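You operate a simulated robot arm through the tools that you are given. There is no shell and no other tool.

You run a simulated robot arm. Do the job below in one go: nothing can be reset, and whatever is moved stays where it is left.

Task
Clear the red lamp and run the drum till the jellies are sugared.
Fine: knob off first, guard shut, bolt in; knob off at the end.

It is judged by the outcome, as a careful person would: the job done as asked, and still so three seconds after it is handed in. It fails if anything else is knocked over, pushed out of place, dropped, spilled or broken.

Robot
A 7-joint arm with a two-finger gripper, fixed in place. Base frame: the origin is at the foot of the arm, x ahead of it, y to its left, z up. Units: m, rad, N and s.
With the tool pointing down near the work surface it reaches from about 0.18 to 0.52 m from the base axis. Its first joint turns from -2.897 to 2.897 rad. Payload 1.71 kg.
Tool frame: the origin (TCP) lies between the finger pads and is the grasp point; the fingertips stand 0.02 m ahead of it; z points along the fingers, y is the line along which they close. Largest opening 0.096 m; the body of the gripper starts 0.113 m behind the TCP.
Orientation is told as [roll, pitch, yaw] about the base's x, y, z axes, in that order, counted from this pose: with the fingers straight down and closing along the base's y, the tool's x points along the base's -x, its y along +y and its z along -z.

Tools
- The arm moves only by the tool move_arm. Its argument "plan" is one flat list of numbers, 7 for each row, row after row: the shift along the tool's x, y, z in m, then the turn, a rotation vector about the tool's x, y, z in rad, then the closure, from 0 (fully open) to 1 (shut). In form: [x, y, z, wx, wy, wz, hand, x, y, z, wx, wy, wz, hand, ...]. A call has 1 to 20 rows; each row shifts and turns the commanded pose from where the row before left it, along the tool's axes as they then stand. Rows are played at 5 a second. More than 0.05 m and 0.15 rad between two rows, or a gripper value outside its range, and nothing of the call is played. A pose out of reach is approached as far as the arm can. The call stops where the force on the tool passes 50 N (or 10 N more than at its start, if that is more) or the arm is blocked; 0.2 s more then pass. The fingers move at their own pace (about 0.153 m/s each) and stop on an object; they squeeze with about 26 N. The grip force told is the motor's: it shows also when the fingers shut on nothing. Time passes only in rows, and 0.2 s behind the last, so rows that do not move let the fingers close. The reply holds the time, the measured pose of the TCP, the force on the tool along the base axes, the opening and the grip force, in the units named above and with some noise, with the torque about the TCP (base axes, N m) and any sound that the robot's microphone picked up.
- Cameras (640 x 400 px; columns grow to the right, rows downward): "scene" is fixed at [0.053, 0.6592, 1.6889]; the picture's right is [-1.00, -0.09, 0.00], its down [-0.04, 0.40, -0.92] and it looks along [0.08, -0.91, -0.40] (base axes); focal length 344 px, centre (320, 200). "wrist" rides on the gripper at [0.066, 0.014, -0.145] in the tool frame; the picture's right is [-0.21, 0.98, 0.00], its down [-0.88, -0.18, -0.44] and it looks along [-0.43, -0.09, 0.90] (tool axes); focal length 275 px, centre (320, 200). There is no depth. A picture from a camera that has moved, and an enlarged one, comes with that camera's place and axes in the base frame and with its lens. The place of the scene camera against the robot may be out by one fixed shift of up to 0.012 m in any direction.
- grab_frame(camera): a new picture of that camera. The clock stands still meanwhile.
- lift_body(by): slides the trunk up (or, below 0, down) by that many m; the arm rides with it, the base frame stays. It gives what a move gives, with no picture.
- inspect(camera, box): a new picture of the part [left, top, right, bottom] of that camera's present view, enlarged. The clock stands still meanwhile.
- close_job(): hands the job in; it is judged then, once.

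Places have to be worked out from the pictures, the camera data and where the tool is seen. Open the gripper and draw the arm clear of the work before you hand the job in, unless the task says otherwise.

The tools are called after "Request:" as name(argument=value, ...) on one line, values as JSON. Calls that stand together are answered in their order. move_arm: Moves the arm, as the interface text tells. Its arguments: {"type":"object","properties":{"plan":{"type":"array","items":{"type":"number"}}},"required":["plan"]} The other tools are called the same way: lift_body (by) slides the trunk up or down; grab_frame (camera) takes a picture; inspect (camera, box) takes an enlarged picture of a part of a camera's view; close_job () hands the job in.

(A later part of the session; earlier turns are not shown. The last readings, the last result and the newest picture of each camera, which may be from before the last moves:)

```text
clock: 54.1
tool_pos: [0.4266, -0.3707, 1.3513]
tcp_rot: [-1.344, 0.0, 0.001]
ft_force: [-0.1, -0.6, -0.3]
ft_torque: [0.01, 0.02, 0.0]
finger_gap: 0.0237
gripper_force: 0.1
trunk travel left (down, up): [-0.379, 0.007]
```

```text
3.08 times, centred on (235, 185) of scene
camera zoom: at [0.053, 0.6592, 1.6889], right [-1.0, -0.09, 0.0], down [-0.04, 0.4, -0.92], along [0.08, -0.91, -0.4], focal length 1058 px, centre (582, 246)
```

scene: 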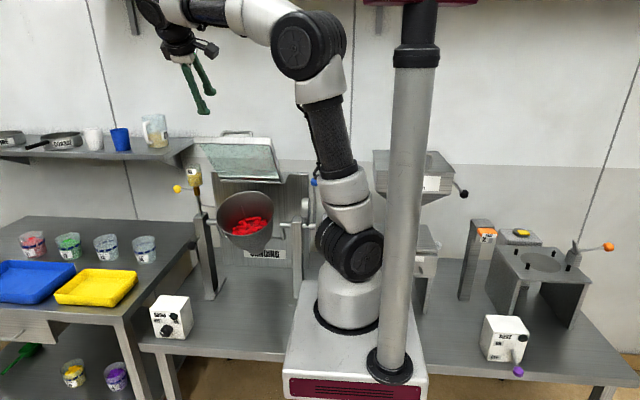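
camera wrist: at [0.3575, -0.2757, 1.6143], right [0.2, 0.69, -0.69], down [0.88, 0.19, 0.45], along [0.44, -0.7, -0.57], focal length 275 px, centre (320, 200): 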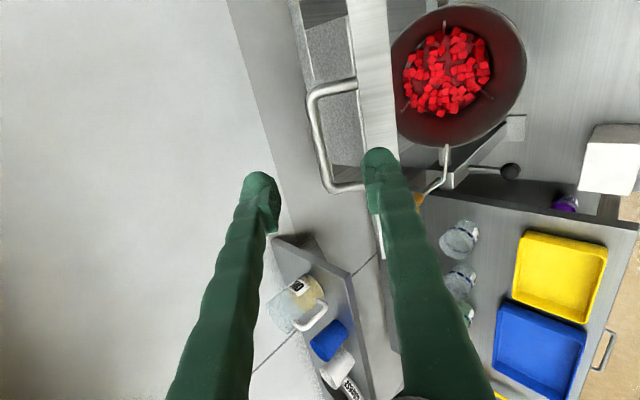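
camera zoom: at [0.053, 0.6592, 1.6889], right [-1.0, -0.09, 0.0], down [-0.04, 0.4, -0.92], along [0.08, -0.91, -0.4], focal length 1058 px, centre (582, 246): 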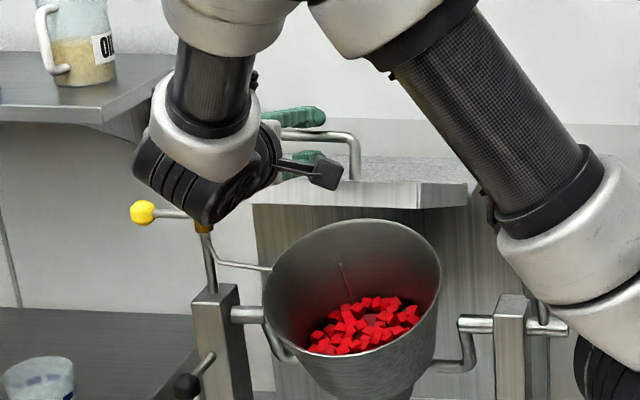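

The guard is now about 13° above horizontal and moving easily. I continue in small steps, watching for its stop.

Request:
move_arm(plan=[0, 0.0186, -0.0055, 0.08, 0, 0, 0.75, 0, 0.0186, -0.0055, 0.08, 0, 0, 0.75, 0, 0.0186, -0.0055, 0.08, 0, 0, 0.75, 0, 0, 0, 0, 0, 0, 0.75])

Request:
inspect(camera="wrist", box=[250, 80, 410, 240])

Request:
grab_frame(camera="scene")

```text
clock: 55.1
tool_pos: [0.4259, -0.3458, 1.2995]
tcp_rot: [-1.585, 0.001, 0.001]
ft_force: [-1.0, -0.5, -1.1]
ft_torque: [0.02, 0.02, 0.03]
finger_gap: 0.0252
gripper_force: 1.0
trunk travel left (down, up): [-0.379, 0.007]
```

```text
2.50 times, centred on (330, 160) of wrist
camera zoom: at [0.3601, -0.2017, 1.2824], right [0.21, -0.01, -0.98], down [0.88, 0.45, 0.18], along [0.44, -0.89, 0.1], focal length 688 px, centre (295, 300)
```

zoom: 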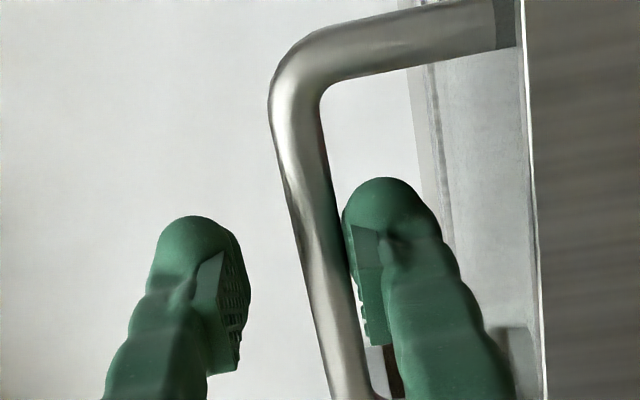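

```text
taken
```

scene: 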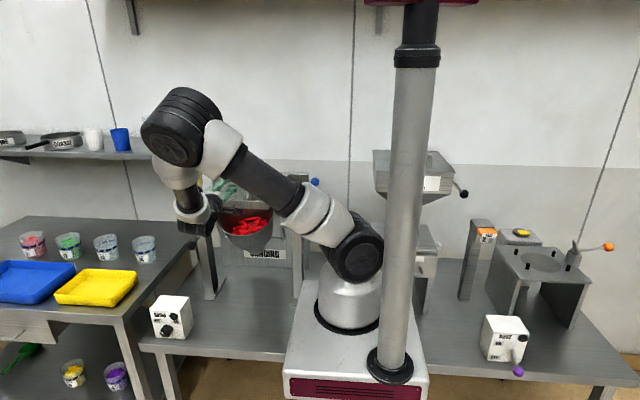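

The tube now rests on the lower finger, so the guard is being let down by its own weight. I continue lowering gently.

Request:
move_arm(plan=[0, 0.0186, -0.0055, 0.08, 0, 0, 0.75, 0, 0.0186, -0.0055, 0.08, 0, 0, 0.75, 0, 0.0186, -0.0055, 0.08, 0, 0, 0.75, 0, 0, 0, 0, 0, 0, 0.75])

Request:
inspect(camera="wrist", box=[250, 80, 410, 240])

Request:
inspect(camera="scene", box=[170, 140, 310, 280])

```text
clock: 56.1
tool_pos: [0.4265, -0.336, 1.2417]
tcp_rot: [-1.825, 0.001, 0.001]
ft_force: [-1.2, -0.4, -2.5]
ft_torque: [0.06, -0.02, 0.04]
finger_gap: 0.0256
gripper_force: 1.3
trunk travel left (down, up): [-0.379, 0.007]
```

```text
2.50 times, centred on (330, 160) of wrist
camera zoom: at [0.3611, -0.1995, 1.1916], right [0.21, -0.24, -0.95], down [0.88, 0.48, 0.07], along [0.44, -0.84, 0.31], focal length 688 px, centre (295, 300)
```

zoom: 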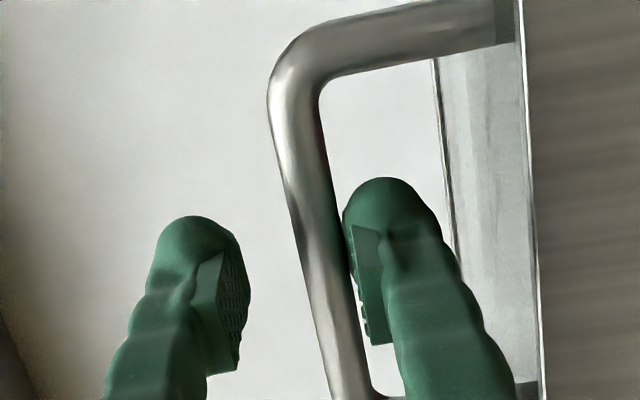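

```text
2.86 times, centred on (240, 210) of scene
camera zoom: at [0.053, 0.6592, 1.6889], right [-1.0, -0.09, 0.0], down [-0.04, 0.4, -0.92], along [0.08, -0.91, -0.4], focal length 983 px, centre (549, 171)
```

zoom: 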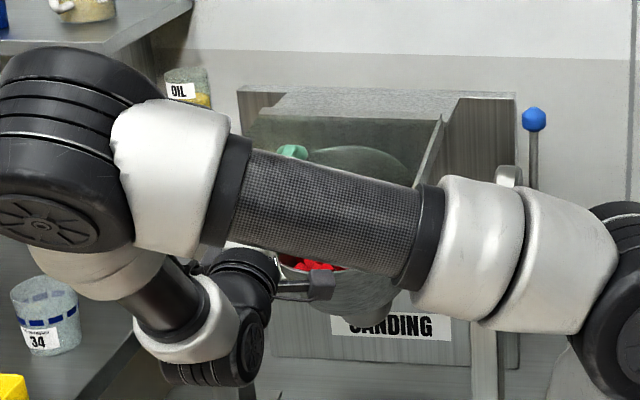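

The guard is sloping down over the drum mouth and still moving freely. I carry on.

Request:
move_arm(plan=[0, 0.0186, -0.0055, 0.08, 0, 0, 0.75, 0, 0.0186, -0.0055, 0.08, 0, 0, 0.75, 0, 0, 0, 0, 0, 0, 0.75])

Request:
inspect(camera="wrist", box=[250, 80, 410, 240])

```text
clock: 56.9
tool_pos: [0.4248, -0.3342, 1.2023]
tcp_rot: [-1.985, 0.0, -0.002]
ft_force: [0.2, -0.1, 0.3]
ft_torque: [-0.03, -0.02, -0.01]
finger_gap: 0.0241
gripper_force: 0.1
trunk travel left (down, up): [-0.379, 0.007]
```

```text
2.50 times, centred on (330, 160) of wrist
camera zoom: at [0.36, -0.2075, 1.1317], right [0.21, -0.39, -0.9], down [0.88, 0.48, -0.01], along [0.44, -0.78, 0.44], focal length 688 px, centre (295, 300)
```

zoom: 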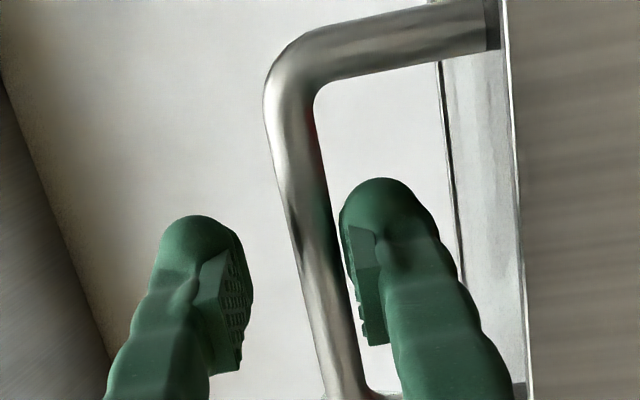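

The tube has just lifted off the lower finger, so the guard seems to have met its stop at about -20°. I press on gently with the upper finger to be sure it is fully shut.

Request:
move_arm(plan=[0, 0.009, -0.0025, 0.04, 0, 0, 0.75, 0, 0.009, -0.0025, 0.03, 0, 0, 0.75, 0, 0.004, 0, 0, 0, 0, 0.75, 0, 0, 0, 0, 0, 0, 0.75])

Request:
inspect(camera="wrist", box=[250, 80, 410, 240])

Request:
grab_frame(camera="scene")

```text
clock: 57.9
tool_pos: [0.4281, -0.3398, 1.1802]
tcp_rot: [-2.054, 0.0, -0.001]
ft_force: [0.2, -0.5, 0.1]
ft_torque: [0.0, 0.02, 0.01]
finger_gap: 0.0241
gripper_force: 0.1
trunk travel left (down, up): [-0.379, 0.007]
```

```text
2.50 times, centred on (330, 160) of wrist
camera zoom: at [0.3613, -0.2174, 1.1008], right [0.21, -0.46, -0.87], down [0.88, 0.48, -0.04], along [0.44, -0.75, 0.5], focal length 688 px, centre (295, 300)
```

zoom: 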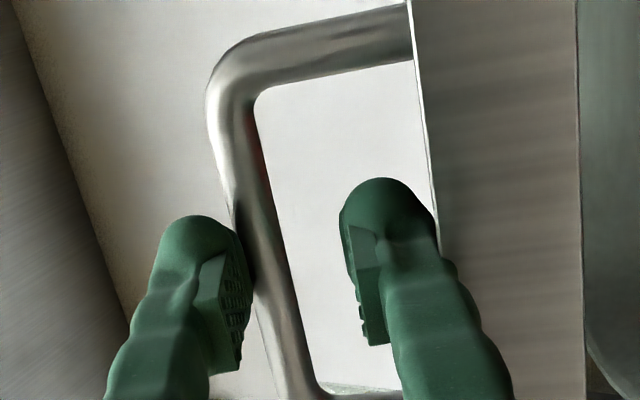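

```text
taken
```

scene: 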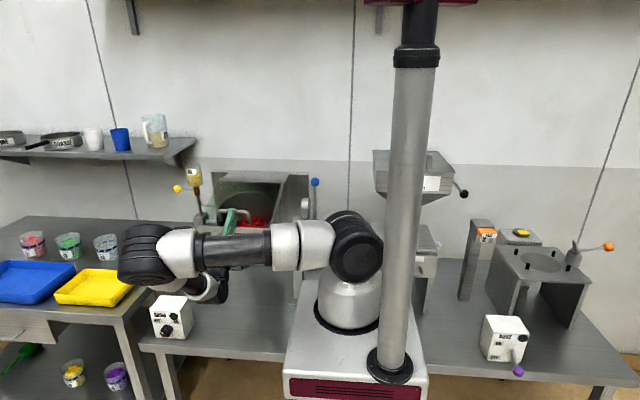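

The guard stays put while the hand moved on, so it is on its stop. A final light push confirms it.

Request:
move_arm(plan=[0, 0.003, 0, 0, 0, 0, 0.75, 0, 0.003, 0, 0, 0, 0, 0.75, 0, 0, 0, 0, 0, 0, 0.75])

Request:
inspect(camera="wrist", box=[250, 80, 410, 240])

```text
clock: 58.7
tool_pos: [0.4262, -0.3429, 1.176]
tcp_rot: [-2.054, 0.001, 0.0]
ft_force: [-0.1, 0.3, -0.5]
ft_torque: [-0.01, 0.0, 0.0]
finger_gap: 0.0243
gripper_force: 0.0
trunk travel left (down, up): [-0.379, 0.007]
```

```text
2.50 times, centred on (330, 160) of wrist
camera zoom: at [0.3617, -0.2209, 1.0962], right [0.21, -0.45, -0.87], down [0.88, 0.48, -0.04], along [0.44, -0.75, 0.5], focal length 688 px, centre (295, 300)
```

zoom: 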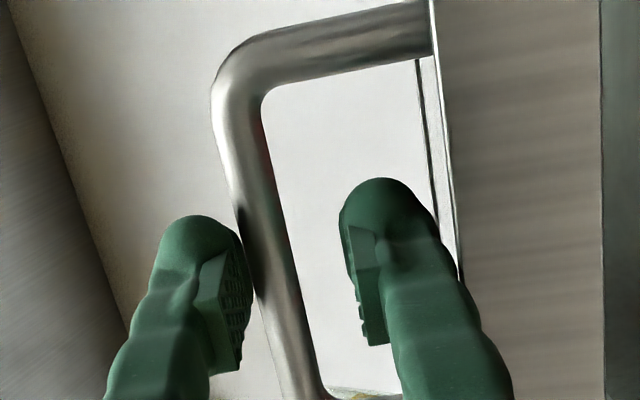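

The guard moved on with that push at almost no force, so it is not yet on its stop. I keep swinging it down in small steps until a force shows.

Request:
move_arm(plan=[0, 0.014, -0.0041, 0.06, 0, 0, 0.75, 0, 0.014, -0.0041, 0.06, 0, 0, 0.75, 0, 0, 0, 0, 0, 0, 0.75, 0, 0, 0, 0, 0, 0, 0.75])

Request:
inspect(camera="wrist", box=[250, 80, 410, 240])

Request:
inspect(camera="scene", box=[190, 150, 330, 290])

```text
clock: 59.7
tool_pos: [0.4274, -0.3452, 1.1494]
tcp_rot: [-2.182, 0.0, 0.003]
ft_force: [3.5, 12.7, 22.3]
ft_torque: [-0.27, 0.09, -0.06]
finger_gap: 0.023
gripper_force: 0.1
trunk travel left (down, up): [-0.379, 0.007]
```

```text
2.50 times, centred on (330, 160) of wrist
camera zoom: at [0.3618, -0.2349, 1.0549], right [0.21, -0.56, -0.8], down [0.88, 0.47, -0.1], along [0.44, -0.68, 0.59], focal length 688 px, centre (295, 300)
```

zoom: 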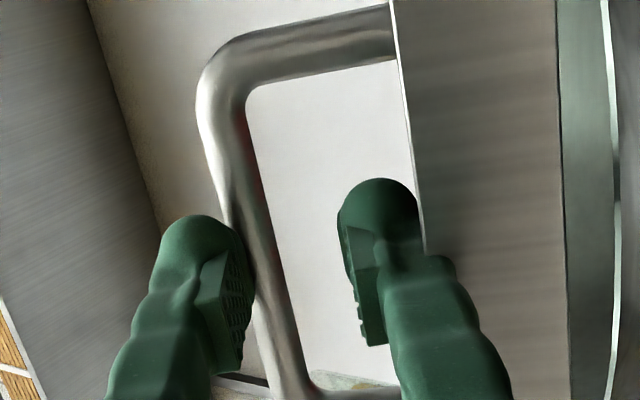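

```text
2.86 times, centred on (260, 220) of scene
camera zoom: at [0.053, 0.6592, 1.6889], right [-1.0, -0.09, 0.0], down [-0.04, 0.4, -0.92], along [0.08, -0.91, -0.4], focal length 983 px, centre (491, 143)
```

zoom: 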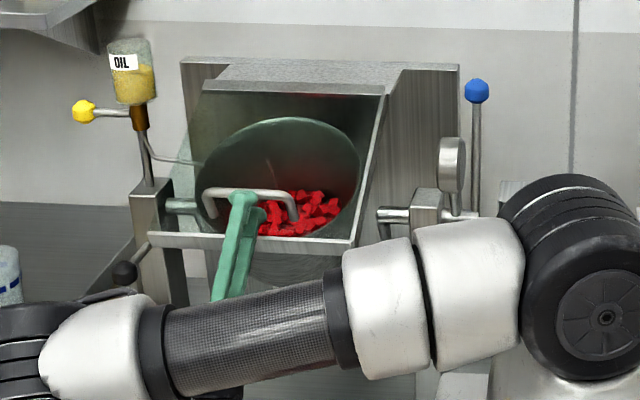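

Now a steady 26 N shows along the guard's normal: it is on its stop and shut over the drum mouth. I relax the push, line the fingers up with the guard and draw straight out of the handle.

Request:
move_arm(plan=[0, -0.005, 0, -0.04, 0, 0, 0.75, 0, 0, 0, -0.04, 0, 0, 0.75, 0, 0, 0, 0, 0, 0, 0.75])

Request:
inspect(camera="wrist", box=[250, 80, 410, 240])

```text
clock: 60.5
tool_pos: [0.4274, -0.3448, 1.1507]
tcp_rot: [-2.095, -0.001, -0.001]
ft_force: [0.0, 9.5, 0.4]
ft_torque: [-0.15, 0.0, -0.06]
finger_gap: 0.0267
gripper_force: 2.1
trunk travel left (down, up): [-0.379, 0.007]
```

```text
2.50 times, centred on (330, 160) of wrist
camera zoom: at [0.362, -0.2261, 1.0664], right [0.21, -0.49, -0.85], down [0.88, 0.48, -0.06], along [0.44, -0.73, 0.53], focal length 688 px, centre (295, 300)
```

zoom: 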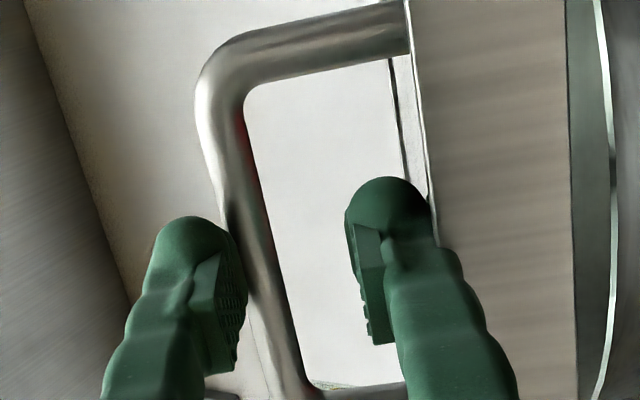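

A little load remains on the upper finger. I back off a few millimetres more before drawing out.

Request:
move_arm(plan=[0, -0.004, -0.002, 0, 0, 0, 0.72, 0, -0.003, -0.002, 0, 0, 0, 0.72, 0, 0, 0, 0, 0, 0, 0.72])

Request:
inspect(camera="wrist", box=[250, 80, 410, 240])

```text
clock: 61.3
tool_pos: [0.4286, -0.3378, 1.1554]
tcp_rot: [-2.093, 0.0, 0.0]
ft_force: [0.2, 0.3, 0.5]
ft_torque: [0.01, 0.01, -0.02]
finger_gap: 0.0271
gripper_force: 0.1
trunk travel left (down, up): [-0.379, 0.007]
```

```text
2.50 times, centred on (330, 160) of wrist
camera zoom: at [0.3625, -0.2192, 1.0708], right [0.21, -0.49, -0.85], down [0.88, 0.48, -0.06], along [0.44, -0.73, 0.53], focal length 688 px, centre (295, 300)
```

zoom: 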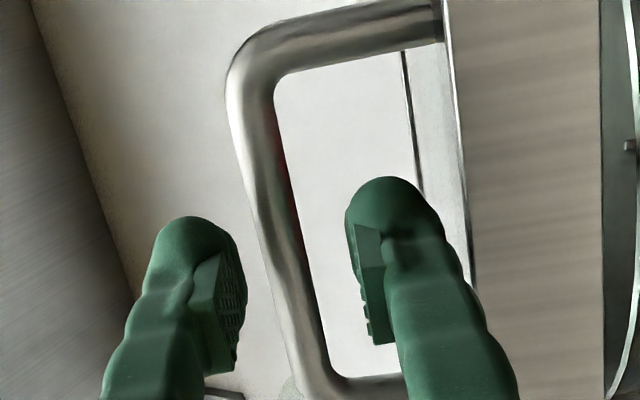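

All load is gone and both fingers are clear of the tube. I draw straight back out.

Request:
move_arm(plan=[0, 0, -0.02, 0, 0, 0, 0.72, 0, 0, -0.025, 0, 0, 0, 0.72, 0, 0, -0.025, 0, 0, 0, 0.72, 0, 0, -0.025, 0, 0, 0, 0.72, 0, 0, -0.025, 0, 0, 0, 0.72, 0, 0, 0, 0, 0, 0, 0.72])

Request:
grab_frame(camera="wrist")

Request:
grab_frame(camera="scene")

```text
clock: 62.7
tool_pos: [0.4266, -0.2315, 1.0927]
tcp_rot: [-2.095, 0.0, 0.0]
ft_force: [-0.8, 1.1, 0.0]
ft_torque: [0.0, 0.02, -0.01]
finger_gap: 0.0268
gripper_force: 0.1
trunk travel left (down, up): [-0.379, 0.007]
```

```text
taken
camera wrist: at [0.3613, -0.1135, 1.0079], right [0.21, -0.49, -0.85], down [0.88, 0.48, -0.06], along [0.44, -0.73, 0.53], focal length 275 px, centre (320, 200)
```

wrist: 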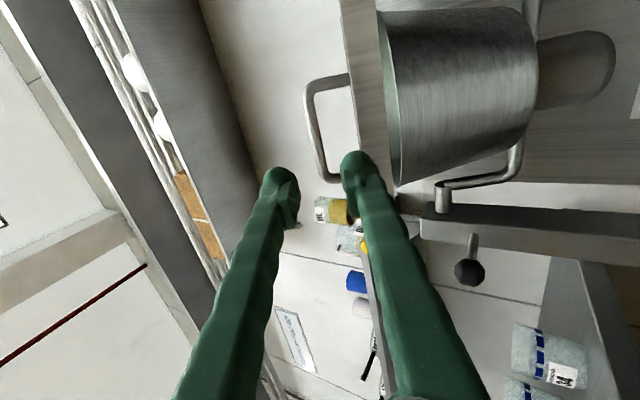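

```text
taken
```

scene: 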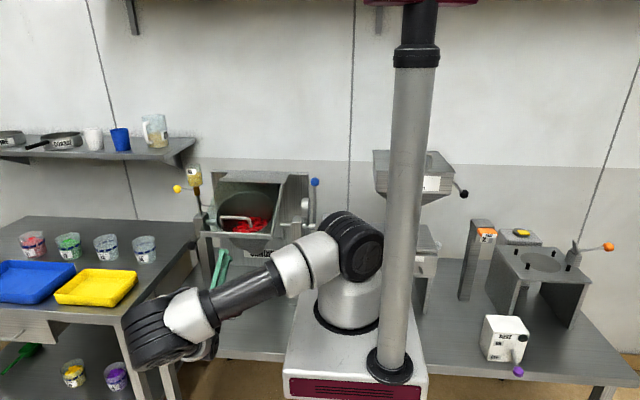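

The guard stays down over the drum. I look at it closely, and at the bolt in the wrist view.

Request:
inspect(camera="scene", box=[180, 150, 330, 260])

Request:
inspect(camera="wrist", box=[400, 150, 640, 310])

Request:
inspect(camera="wrist", box=[280, 0, 640, 220])

```text
3.64 times, centred on (255, 205) of scene
camera zoom: at [0.053, 0.6592, 1.6889], right [-1.0, -0.09, 0.0], down [-0.04, 0.4, -0.92], along [0.08, -0.91, -0.4], focal length 1251 px, centre (556, 182)
```

zoom: 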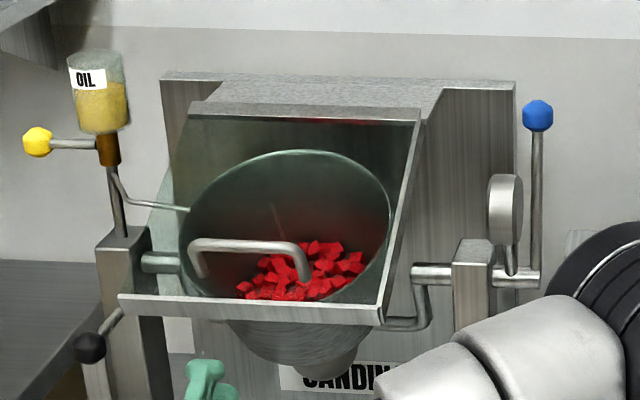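

```text
2.50 times, centred on (520, 230) of wrist
camera zoom: at [0.3613, -0.1135, 1.0079], right [0.21, -0.49, -0.85], down [0.88, 0.48, -0.06], along [0.44, -0.73, 0.53], focal length 688 px, centre (-180, 125)
```

zoom: 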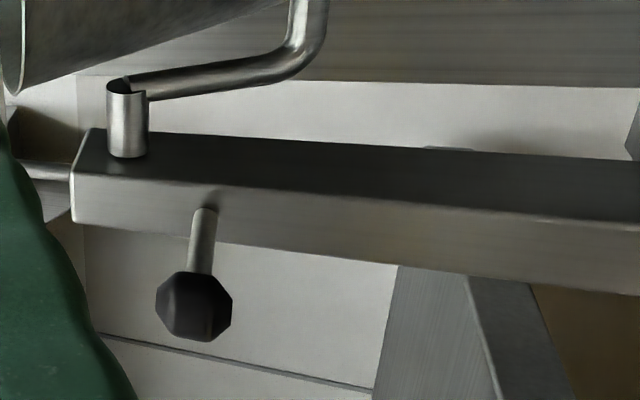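

```text
1.78 times, centred on (460, 110) of wrist
camera zoom: at [0.3613, -0.1135, 1.0079], right [0.21, -0.49, -0.85], down [0.88, 0.48, -0.06], along [0.44, -0.73, 0.53], focal length 489 px, centre (71, 360)
```

zoom: 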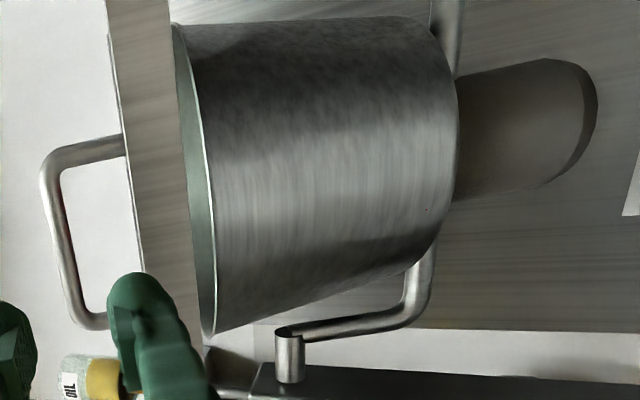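

The guard lies shut over the drum rim. The bolt's ball is at about (0.625, -0.406, 1.022), the post face at y ≈ -0.488, so the bolt stands out some 6 cm. I level the tool, then lower the trunk to bring the bolt into easy reach.

Request:
move_arm(plan=[0, 0, 0, -0.131, 0, 0, 0.72, 0, 0, 0, -0.131, 0, 0, 0.72, 0, 0, 0, -0.131, 0, 0, 0.72, 0, 0, 0, -0.131, 0, 0, 0.72, 0, 0, -0.02, 0, 0, 0, 1.0, 0, 0, 0, 0, 0, 0, 1.0])

Request:
lift_body(by=-0.17)

```text
clock: 64.1
tool_pos: [0.4278, -0.2153, 1.0967]
tcp_rot: [-1.568, 0.0, 0.0]
ft_force: [-0.4, 0.2, -0.4]
ft_torque: [-0.02, 0.0, -0.03]
finger_gap: 0.0
gripper_force: 26.0
trunk travel left (down, up): [-0.379, 0.007]
```

```text
clock: 66.0
tool_pos: [0.4264, -0.2154, 0.9264]
tcp_rot: [-1.57, 0.0, 0.0]
ft_force: [-0.6, 0.3, -0.4]
ft_torque: [0.02, 0.02, -0.02]
finger_gap: 0.0
gripper_force: 25.7
trunk travel left (down, up): [-0.209, 0.177]
```

Fingers are closed to push. I move across in front of the bolt, staying 15 cm off it, and check the line-up.

Request:
move_arm(plan=[-0.04, -0.0192, 0, 0, 0, 0, 1.0, -0.04, -0.0192, 0, 0, 0, 0, 1.0, -0.04, -0.0192, 0, 0, 0, 0, 1.0, -0.04, -0.0192, 0, 0, 0, 0, 1.0, -0.04, -0.0192, 0, 0, 0, 0, 1.0, 0, 0, 0, 0, 0, 0, 1.0])

Request:
grab_frame(camera="wrist")

Request:
inspect(camera="scene", box=[140, 190, 260, 300])

```text
clock: 67.4
tool_pos: [0.6269, -0.2134, 1.0241]
tcp_rot: [-1.57, 0.001, -0.001]
ft_force: [-1.1, -0.3, -0.1]
ft_torque: [0.01, 0.0, -0.02]
finger_gap: 0.0
gripper_force: 26.4
trunk travel left (down, up): [-0.209, 0.177]
```

```text
taken
camera wrist: at [0.5613, -0.069, 1.0097], right [0.21, 0.0, -0.98], down [0.88, 0.44, 0.19], along [0.43, -0.9, 0.09], focal length 275 px, centre (320, 200)
```

wrist: 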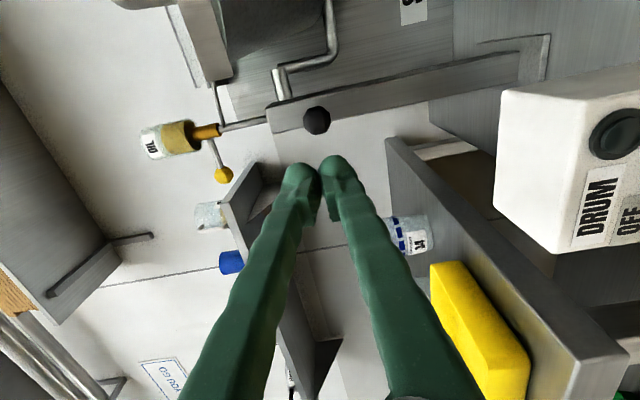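

```text
3.64 times, centred on (200, 245) of scene
camera zoom: at [0.053, 0.6592, 1.6889], right [-1.0, -0.09, 0.0], down [-0.04, 0.4, -0.92], along [0.08, -0.91, -0.4], focal length 1251 px, centre (756, 36)
```

zoom: 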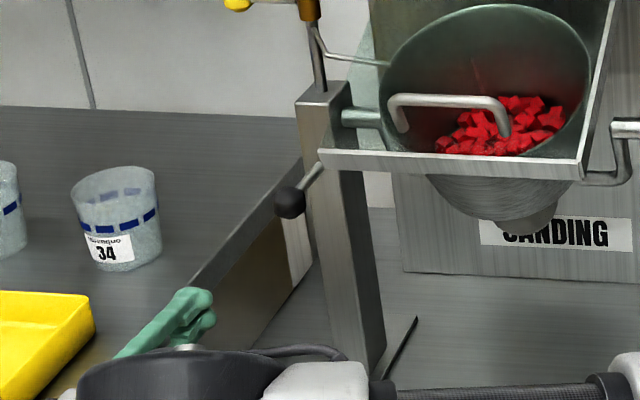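

I zoom in to line the fingertips up on the ball.

Request:
inspect(camera="wrist", box=[260, 80, 380, 200])

```text
3.33 times, centred on (320, 140) of wrist
camera zoom: at [0.5613, -0.069, 1.0097], right [0.21, 0.0, -0.98], down [0.88, 0.44, 0.19], along [0.43, -0.9, 0.09], focal length 918 px, centre (320, 400)
```

zoom: 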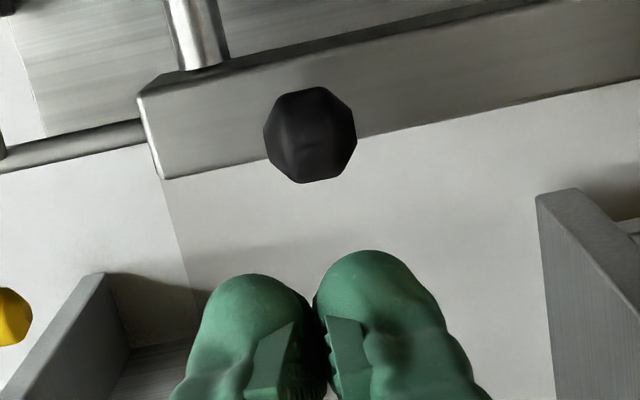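

The ball's centre is about 6 mm to the -x side of the tool axis and 2 mm higher. I correct and advance to about 3 cm off the ball.

Request:
move_arm(plan=[0.006, -0.002, 0.03, 0, 0, 0, 1.0, 0, 0, 0.04, 0, 0, 0, 1.0, 0, 0, 0.03, 0, 0, 0, 1.0, 0, 0, 0.02, 0, 0, 0, 1.0, 0, 0, 0, 0, 0, 0, 1.0])

Request:
inspect(camera="wrist", box=[240, 80, 400, 240])

Request:
inspect(camera="scene", box=[150, 200, 250, 290])

```text
clock: 68.6
tool_pos: [0.6245, -0.3362, 1.0216]
tcp_rot: [-1.567, 0.0, 0.0]
ft_force: [0.1, 0.1, 0.2]
ft_torque: [0.01, 0.0, -0.02]
finger_gap: 0.0
gripper_force: 26.0
trunk travel left (down, up): [-0.209, 0.177]
```

```text
2.50 times, centred on (320, 160) of wrist
camera zoom: at [0.5585, -0.1905, 1.0079], right [0.21, 0.0, -0.98], down [0.88, 0.44, 0.19], along [0.44, -0.9, 0.09], focal length 688 px, centre (320, 300)
```

zoom: 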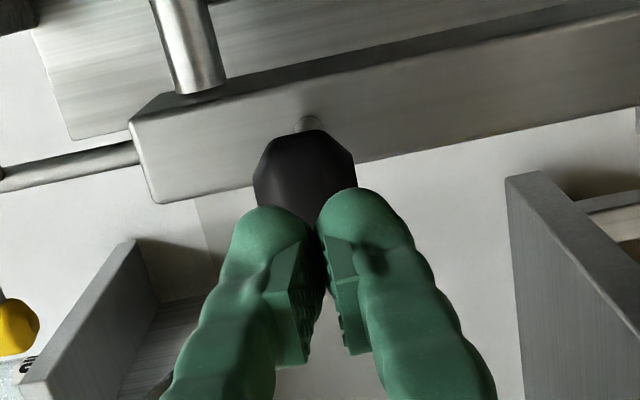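

```text
4.44 times, centred on (200, 245) of scene
camera zoom: at [0.053, 0.6592, 1.6889], right [-1.0, -0.09, 0.0], down [-0.04, 0.4, -0.92], along [0.08, -0.91, -0.4], focal length 1529 px, centre (853, 0)
```

zoom: 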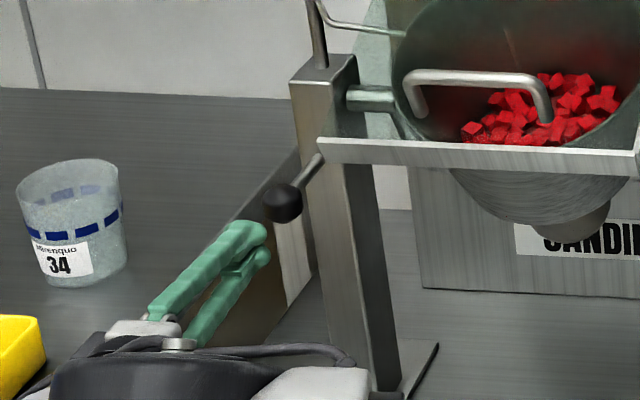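

The fingertips are lined up with the ball within a few millimetres. I trim 3 mm and push the bolt in along -y.

Request:
move_arm(plan=[0.003, -0.003, 0.01, 0, 0, 0, 1.0, 0, 0, 0.01, 0, 0, 0, 1.0, 0, 0, 0.01, 0, 0, 0, 1.0, 0, 0, 0.01, 0, 0, 0, 1.0, 0, 0, 0.01, 0, 0, 0, 1.0, 0, 0, 0.01, 0, 0, 0, 1.0, 0, 0, 0, 0, 0, 0, 1.0])

Request:
inspect(camera="wrist", box=[240, 80, 400, 240])

Request:
inspect(camera="scene", box=[150, 200, 250, 290])

```text
clock: 70.2
tool_pos: [0.6171, -0.395, 1.0284]
tcp_rot: [-1.569, 0.0, -0.002]
ft_force: [0.4, 0.6, 0.9]
ft_torque: [-0.02, 0.0, -0.01]
finger_gap: 0.0
gripper_force: 26.2
trunk travel left (down, up): [-0.209, 0.177]
```

```text
2.50 times, centred on (320, 160) of wrist
camera zoom: at [0.5523, -0.2503, 1.0139], right [0.21, 0.0, -0.98], down [0.88, 0.44, 0.19], along [0.43, -0.9, 0.09], focal length 688 px, centre (320, 300)
```

zoom: 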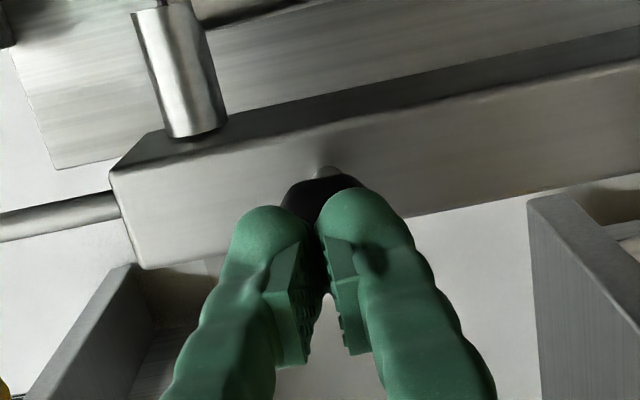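

```text
4.44 times, centred on (200, 245) of scene
camera zoom: at [0.053, 0.6592, 1.6889], right [-1.0, -0.09, 0.0], down [-0.04, 0.4, -0.92], along [0.08, -0.91, -0.4], focal length 1529 px, centre (853, 0)
```

zoom: 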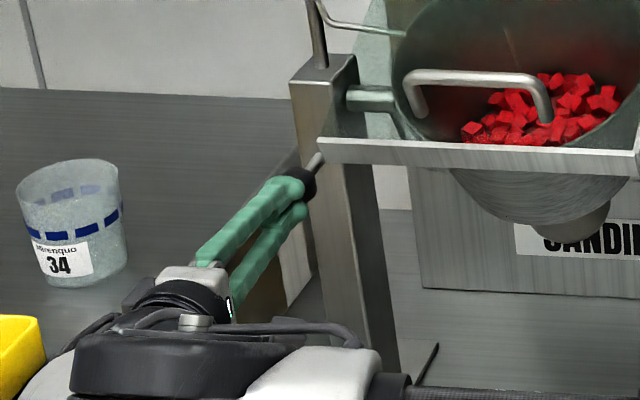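

The bolt slides in with hardly any force; about 2.6 cm so far. I keep pushing until it meets its stop.

Request:
move_arm(plan=[0, 0, 0.008, 0, 0, 0, 1.0, 0, 0, 0.008, 0, 0, 0, 1.0, 0, 0, 0.008, 0, 0, 0, 1.0, 0, 0, 0, 0, 0, 0, 1.0])

Request:
inspect(camera="wrist", box=[240, 80, 400, 240])

Request:
inspect(camera="scene", box=[170, 210, 230, 260])

```text
clock: 70.8
tool_pos: [0.6067, -0.3995, 1.0343]
tcp_rot: [-1.562, -0.015, 0.006]
ft_force: [1.7, 19.3, -1.5]
ft_torque: [0.18, 0.01, 0.18]
finger_gap: 0.0
gripper_force: 26.0
trunk travel left (down, up): [-0.209, 0.177]
stopped in row 2: the force on the tool passed its limit at 58 N (the readings are from after the stop); the commanded pose is now the measured one
```

```text
2.50 times, centred on (320, 160) of wrist
camera zoom: at [0.54, -0.2551, 1.02], right [0.22, 0.01, -0.98], down [0.87, 0.45, 0.2], along [0.44, -0.89, 0.09], focal length 688 px, centre (320, 300)
```

zoom: 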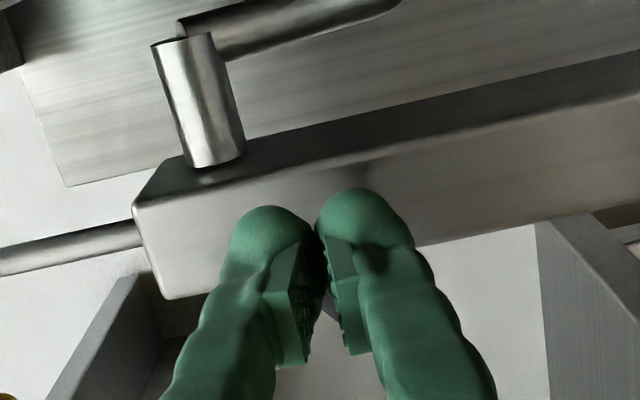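

```text
8.00 times, centred on (200, 235) of scene
camera zoom: at [0.053, 0.6592, 1.6889], right [-1.0, -0.09, 0.0], down [-0.04, 0.4, -0.92], along [0.08, -0.91, -0.4], focal length 2752 px, centre (1280, -80)
```

zoom: 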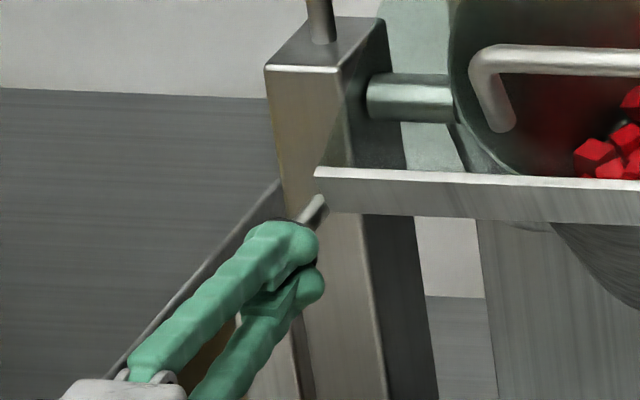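

The push met a firm stop and the fingertips began to slip to one side. I back off and look at the bolt.

Request:
move_arm(plan=[0, 0, -0.02, 0, 0, 0, 1.0, 0, 0, -0.03, 0, 0, 0, 1.0, 0, 0, -0.03, 0, 0, 0, 1.0, 0, 0, 0, 0, 0, 0, 1.0])

Request:
inspect(camera="wrist", box=[240, 60, 400, 220])

Request:
inspect(camera="scene", box=[170, 210, 230, 260])

```text
clock: 71.8
tool_pos: [0.6037, -0.3231, 1.0343]
tcp_rot: [-1.564, -0.015, 0.0]
ft_force: [0.1, 0.3, 0.4]
ft_torque: [0.01, 0.01, 0.01]
finger_gap: 0.0
gripper_force: 26.5
trunk travel left (down, up): [-0.209, 0.177]
```

```text
2.50 times, centred on (320, 140) of wrist
camera zoom: at [0.538, -0.1784, 1.0207], right [0.22, 0.01, -0.98], down [0.87, 0.44, 0.2], along [0.43, -0.9, 0.09], focal length 688 px, centre (320, 350)
```

zoom: 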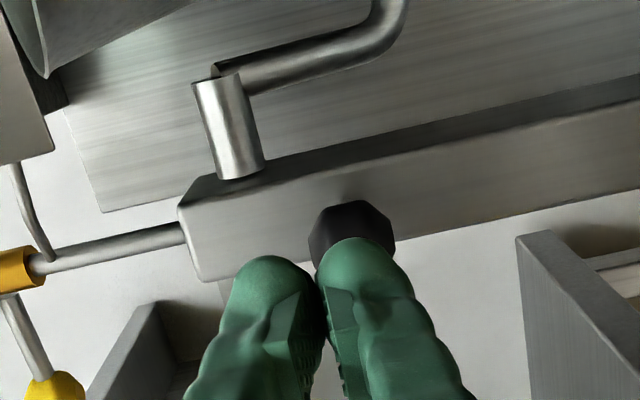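

```text
8.00 times, centred on (200, 235) of scene
camera zoom: at [0.053, 0.6592, 1.6889], right [-1.0, -0.09, 0.0], down [-0.04, 0.4, -0.92], along [0.08, -0.91, -0.4], focal length 2752 px, centre (1280, -80)
```

zoom: 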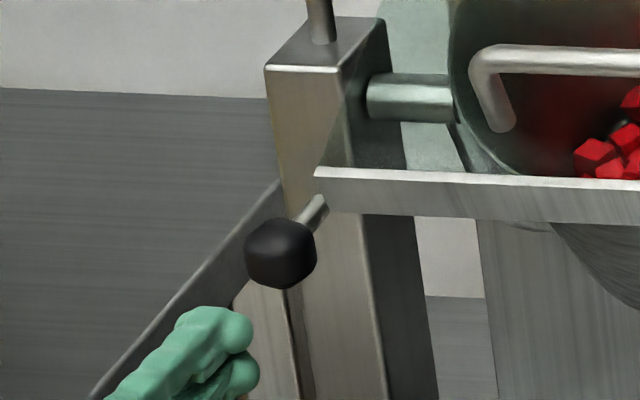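

The ball has moved in 3 cm and is now near (0.618, -0.432, 1.025). To be sure that was its end stop and not a slip, I re-centre on it and push once more.

Request:
move_arm(plan=[-0.007, 0.005, 0.02, 0, 0, -0.015, 1.0, -0.007, 0.0045, 0.02, 0, 0, 0, 1.0, 0, 0, 0.02, 0, 0, 0, 1.0, 0, 0, 0.01, 0, 0, 0, 1.0, 0, 0, 0, 0, 0, 0, 1.0])

Request:
inspect(camera="wrist", box=[240, 60, 400, 220])

Request:
inspect(camera="scene", box=[170, 210, 230, 260])

```text
clock: 73.0
tool_pos: [0.6194, -0.3947, 1.025]
tcp_rot: [-1.564, -0.001, 0.003]
ft_force: [0.5, 0.0, 0.1]
ft_torque: [-0.02, -0.02, 0.02]
finger_gap: 0.0
gripper_force: 25.9
trunk travel left (down, up): [-0.209, 0.177]
```

```text
2.50 times, centred on (320, 140) of wrist
camera zoom: at [0.553, -0.2497, 1.0114], right [0.21, 0.01, -0.98], down [0.88, 0.45, 0.19], along [0.44, -0.9, 0.09], focal length 688 px, centre (320, 350)
```

zoom: 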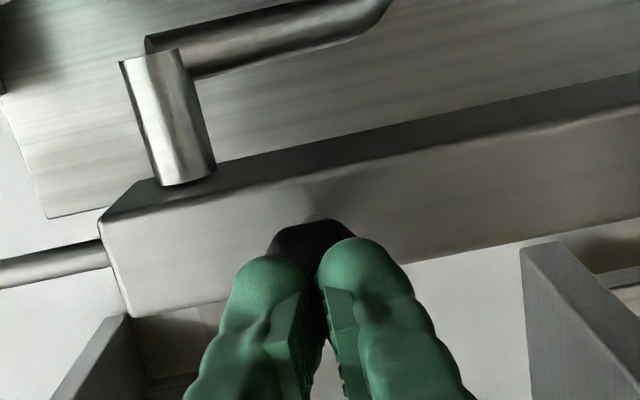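

```text
8.00 times, centred on (200, 235) of scene
camera zoom: at [0.053, 0.6592, 1.6889], right [-1.0, -0.09, 0.0], down [-0.04, 0.4, -0.92], along [0.08, -0.91, -0.4], focal length 2752 px, centre (1280, -80)
```

zoom: 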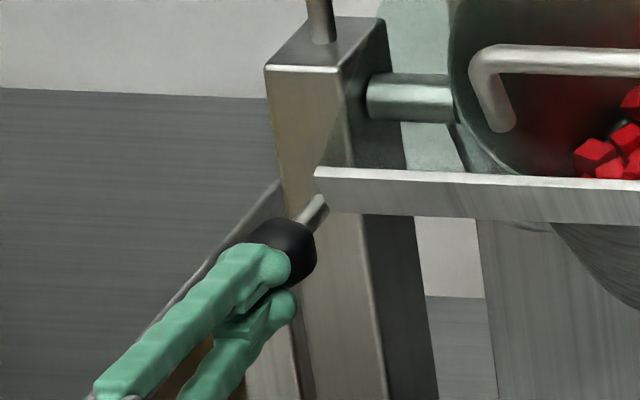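

Now centred on the ball. I push in 4 mm steps to feel whether it moves.

Request:
move_arm(plan=[0.001, -0.002, 0.004, 0, 0, 0, 1.0, 0, 0, 0.004, 0, 0, 0, 1.0, 0, 0, 0, 0, 0, 0, 1.0])

Request:
inspect(camera="scene", box=[170, 210, 230, 260])

```text
clock: 73.8
tool_pos: [0.6176, -0.3986, 1.0269]
tcp_rot: [-1.564, -0.003, 0.004]
ft_force: [-6.3, 29.8, -5.1]
ft_torque: [0.26, 0.08, -0.06]
finger_gap: 0.0
gripper_force: 26.2
trunk travel left (down, up): [-0.209, 0.177]
```

```text
8.00 times, centred on (200, 235) of scene
camera zoom: at [0.053, 0.6592, 1.6889], right [-1.0, -0.09, 0.0], down [-0.04, 0.4, -0.92], along [0.08, -0.91, -0.4], focal length 2752 px, centre (1280, -80)
```

zoom: 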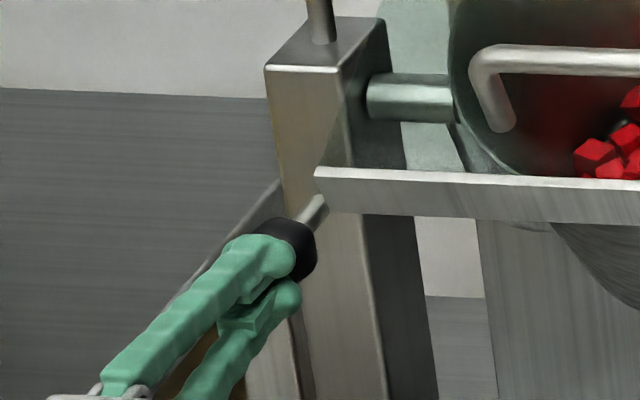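

30 N moved it no further: the bolt is fully in on its stop. I back away, open the fingers a little, and look at the whole setup before going to the knob.

Request:
move_arm(plan=[0, 0, -0.02, 0, 0, 0, 1.0, 0, 0, -0.04, 0, 0, 0, 1.0, 0, 0, -0.04, 0, 0, 0, 1.0, 0, 0, -0.045, 0, 0, 0, 1.0, 0, 0, -0.045, 0, 0, 0, 1.0, 0, 0, -0.045, 0, 0, 0, 1.0, 0, 0, -0.045, 0, 0, 0, 0.47, 0, 0, -0.04, 0, 0, 0, 0.47, 0, 0, 0, 0, 0, 0, 0.47])

Request:
grab_frame(camera="wrist")

Request:
inspect(camera="scene", box=[140, 150, 340, 350])

```text
clock: 75.8
tool_pos: [0.617, -0.0834, 1.0291]
tcp_rot: [-1.564, -0.002, 0.002]
ft_force: [-0.3, -0.4, 0.0]
ft_torque: [-0.01, 0.01, 0.0]
finger_gap: 0.0509
gripper_force: 0.0
trunk travel left (down, up): [-0.209, 0.177]
```

```text
taken
camera wrist: at [0.5506, 0.0612, 1.015], right [0.21, 0.01, -0.98], down [0.88, 0.45, 0.19], along [0.44, -0.9, 0.09], focal length 275 px, centre (320, 200)
```

wrist: 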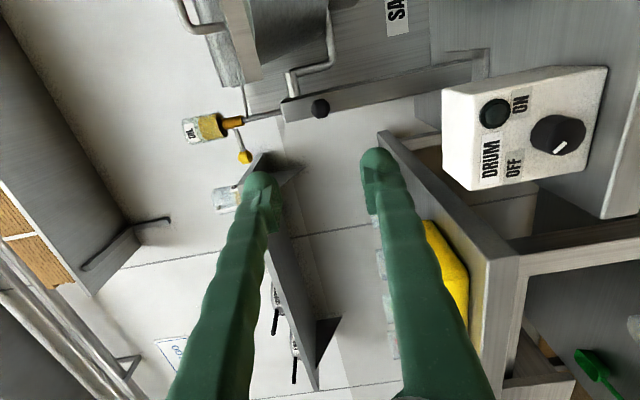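

```text
2.00 times, centred on (240, 250) of scene
camera zoom: at [0.053, 0.6592, 1.6889], right [-1.0, -0.09, 0.0], down [-0.04, 0.4, -0.92], along [0.08, -0.91, -0.4], focal length 688 px, centre (480, 100)
```

zoom: 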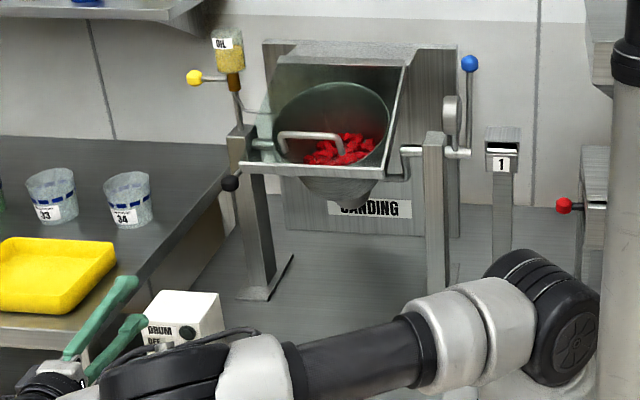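

Guard shut, bolt in, knob off, lamp dark. Before starting the drum I check its contents and the nearby labels once more.

Request:
inspect(camera="scene", box=[210, 190, 290, 240])

Request:
inspect(camera="scene", box=[10, 220, 170, 280])

Request:
inspect(camera="scene", box=[360, 140, 480, 300])

Request:
inspect(camera="wrist", box=[430, 50, 620, 200])

```text
8.00 times, centred on (250, 215) of scene
camera zoom: at [0.053, 0.6592, 1.6889], right [-1.0, -0.09, 0.0], down [-0.04, 0.4, -0.92], along [0.08, -0.91, -0.4], focal length 2752 px, centre (880, 80)
```

zoom: 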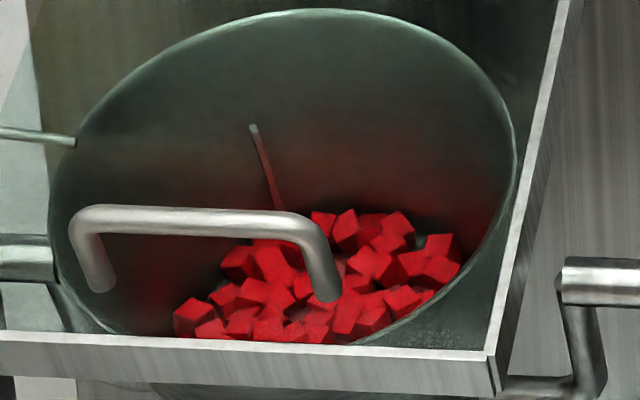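

```text
4.00 times, centred on (90, 250) of scene
camera zoom: at [0.053, 0.6592, 1.6889], right [-1.0, -0.09, 0.0], down [-0.04, 0.4, -0.92], along [0.08, -0.91, -0.4], focal length 1376 px, centre (1240, 0)
```

zoom: 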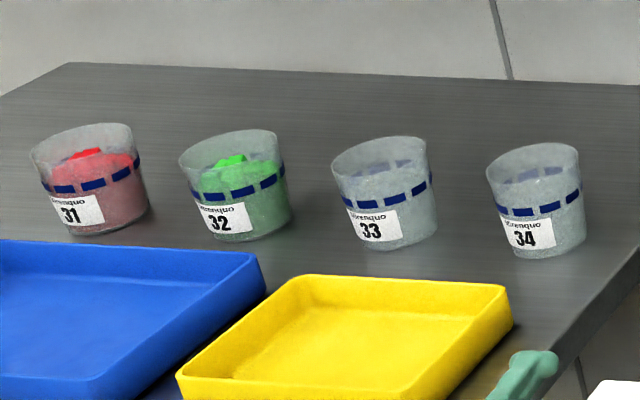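

```text
2.50 times, centred on (420, 220) of scene
camera zoom: at [0.053, 0.6592, 1.6889], right [-1.0, -0.09, 0.0], down [-0.04, 0.4, -0.92], along [0.08, -0.91, -0.4], focal length 860 px, centre (70, 150)
```

zoom: 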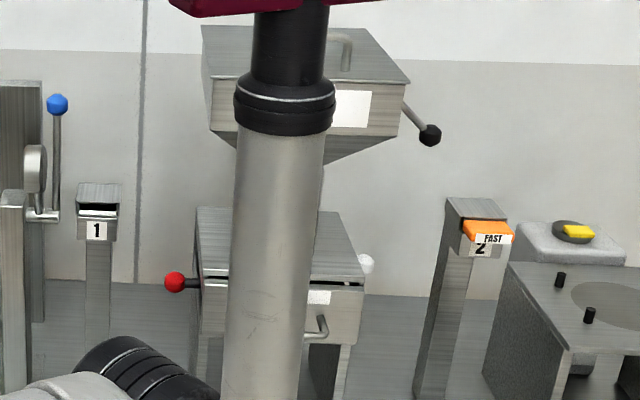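

```text
2.67 times, centred on (525, 125) of wrist
camera zoom: at [0.5506, 0.0612, 1.015], right [0.21, 0.01, -0.98], down [0.88, 0.45, 0.19], along [0.44, -0.9, 0.09], focal length 734 px, centre (-227, 400)
```

zoom: 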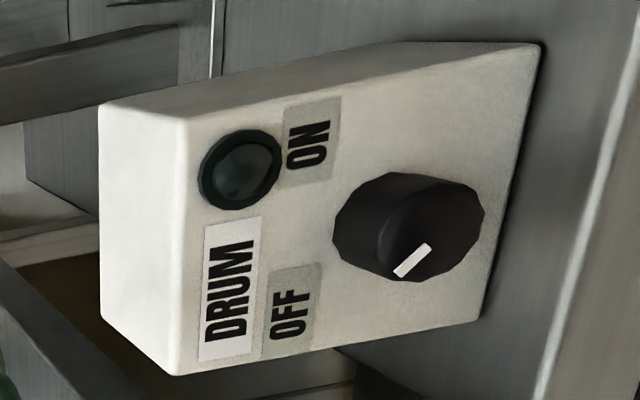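

All as expected; the pointer stands at OFF. I lower the trunk to the knob's height.

Request:
lift_body(by=-0.18)

```text
clock: 77.8
tool_pos: [0.6167, -0.0851, 0.8489]
tcp_rot: [-1.565, 0.0, 0.003]
ft_force: [-0.1, 0.2, 0.2]
ft_torque: [-0.01, 0.0, 0.0]
finger_gap: 0.0507
gripper_force: 0.0
trunk travel left (down, up): [-0.029, 0.357]
```

Now I line up with the knob at (0.661, 0.792) and turn the hand to the angle at which I released it.

Request:
move_arm(plan=[-0.022, 0.0285, 0.005, 0, 0, 0, 0.47, -0.022, 0.0285, 0.005, 0, 0, 0, 0.47, 0, 0, 0, 0, 0, -0.1267, 0.47, 0, 0, 0, 0, 0, -0.1267, 0.47, 0, 0, 0, 0, 0, -0.1267, 0.47, 0, 0, 0, 0, 0, -0.1267, 0.47, 0, 0, 0, 0, 0, -0.1267, 0.47, 0, 0, 0, 0, 0, -0.1267, 0.47, 0, 0, 0, 0, 0, 0, 0.47])

Request:
inspect(camera="wrist", box=[200, 20, 440, 220])

```text
clock: 79.8
tool_pos: [0.6621, -0.0921, 0.7898]
tcp_rot: [-1.558, 0.762, 0.008]
ft_force: [0.0, -0.4, 0.2]
ft_torque: [-0.01, 0.0, -0.06]
finger_gap: 0.0509
gripper_force: 0.0
trunk travel left (down, up): [-0.029, 0.357]
```

```text
2.00 times, centred on (320, 120) of wrist
camera zoom: at [0.6038, 0.0522, 0.8257], right [-0.53, 0.0, -0.85], down [0.76, 0.45, -0.47], along [0.38, -0.89, -0.24], focal length 551 px, centre (320, 360)
```

zoom: 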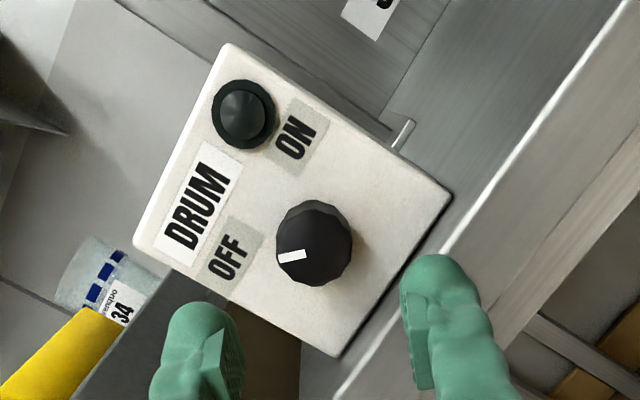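

The view matches the one at release except 4 mm low. I correct that and slide over the knob.

Request:
move_arm(plan=[0.0021, -0.0036, 0, 0, 0, 0, 0.47, 0, 0, 0.025, 0, 0, 0, 0.47, 0, 0, 0.025, 0, 0, 0, 0.47, 0, 0, 0.02, 0, 0, 0, 0.47, 0, 0, 0.015, 0, 0, 0, 0.47, 0, 0, 0, 0, 0, 0, 0.47])

Request:
inspect(camera="wrist", box=[220, 80, 420, 280])

```text
clock: 81.2
tool_pos: [0.6622, -0.1792, 0.7951]
tcp_rot: [-1.563, 0.758, 0.008]
ft_force: [-0.2, 0.3, 0.4]
ft_torque: [0.01, -0.01, -0.02]
finger_gap: 0.051
gripper_force: 0.1
trunk travel left (down, up): [-0.029, 0.357]
```

```text
2.00 times, centred on (320, 180) of wrist
camera zoom: at [0.6045, -0.0353, 0.8299], right [-0.52, 0.0, -0.85], down [0.76, 0.45, -0.47], along [0.38, -0.89, -0.24], focal length 551 px, centre (320, 240)
```

zoom: 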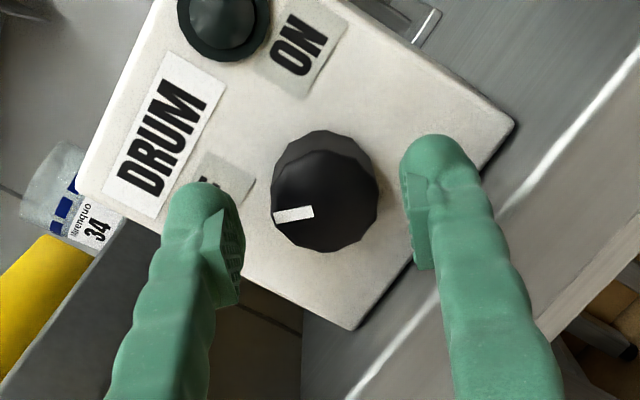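

Well centred. I advance the last 15 mm and grip.

Request:
move_arm(plan=[0, 0, 0.008, 0, 0, 0, 0.47, 0, 0, 0.007, 0, 0, 0, 0.47, 0, 0, 0, 0, 0, 0, 0.7, 0, 0, 0, 0, 0, 0, 0.9, 0, 0, 0, 0, 0, 0, 0.9])

```text
clock: 82.4
tool_pos: [0.6625, -0.1944, 0.793]
tcp_rot: [-1.562, 0.76, 0.009]
ft_force: [-1.5, 0.3, -0.3]
ft_torque: [-0.05, 0.0, -0.02]
finger_gap: 0.0357
gripper_force: 34.8
trunk travel left (down, up): [-0.029, 0.357]
```

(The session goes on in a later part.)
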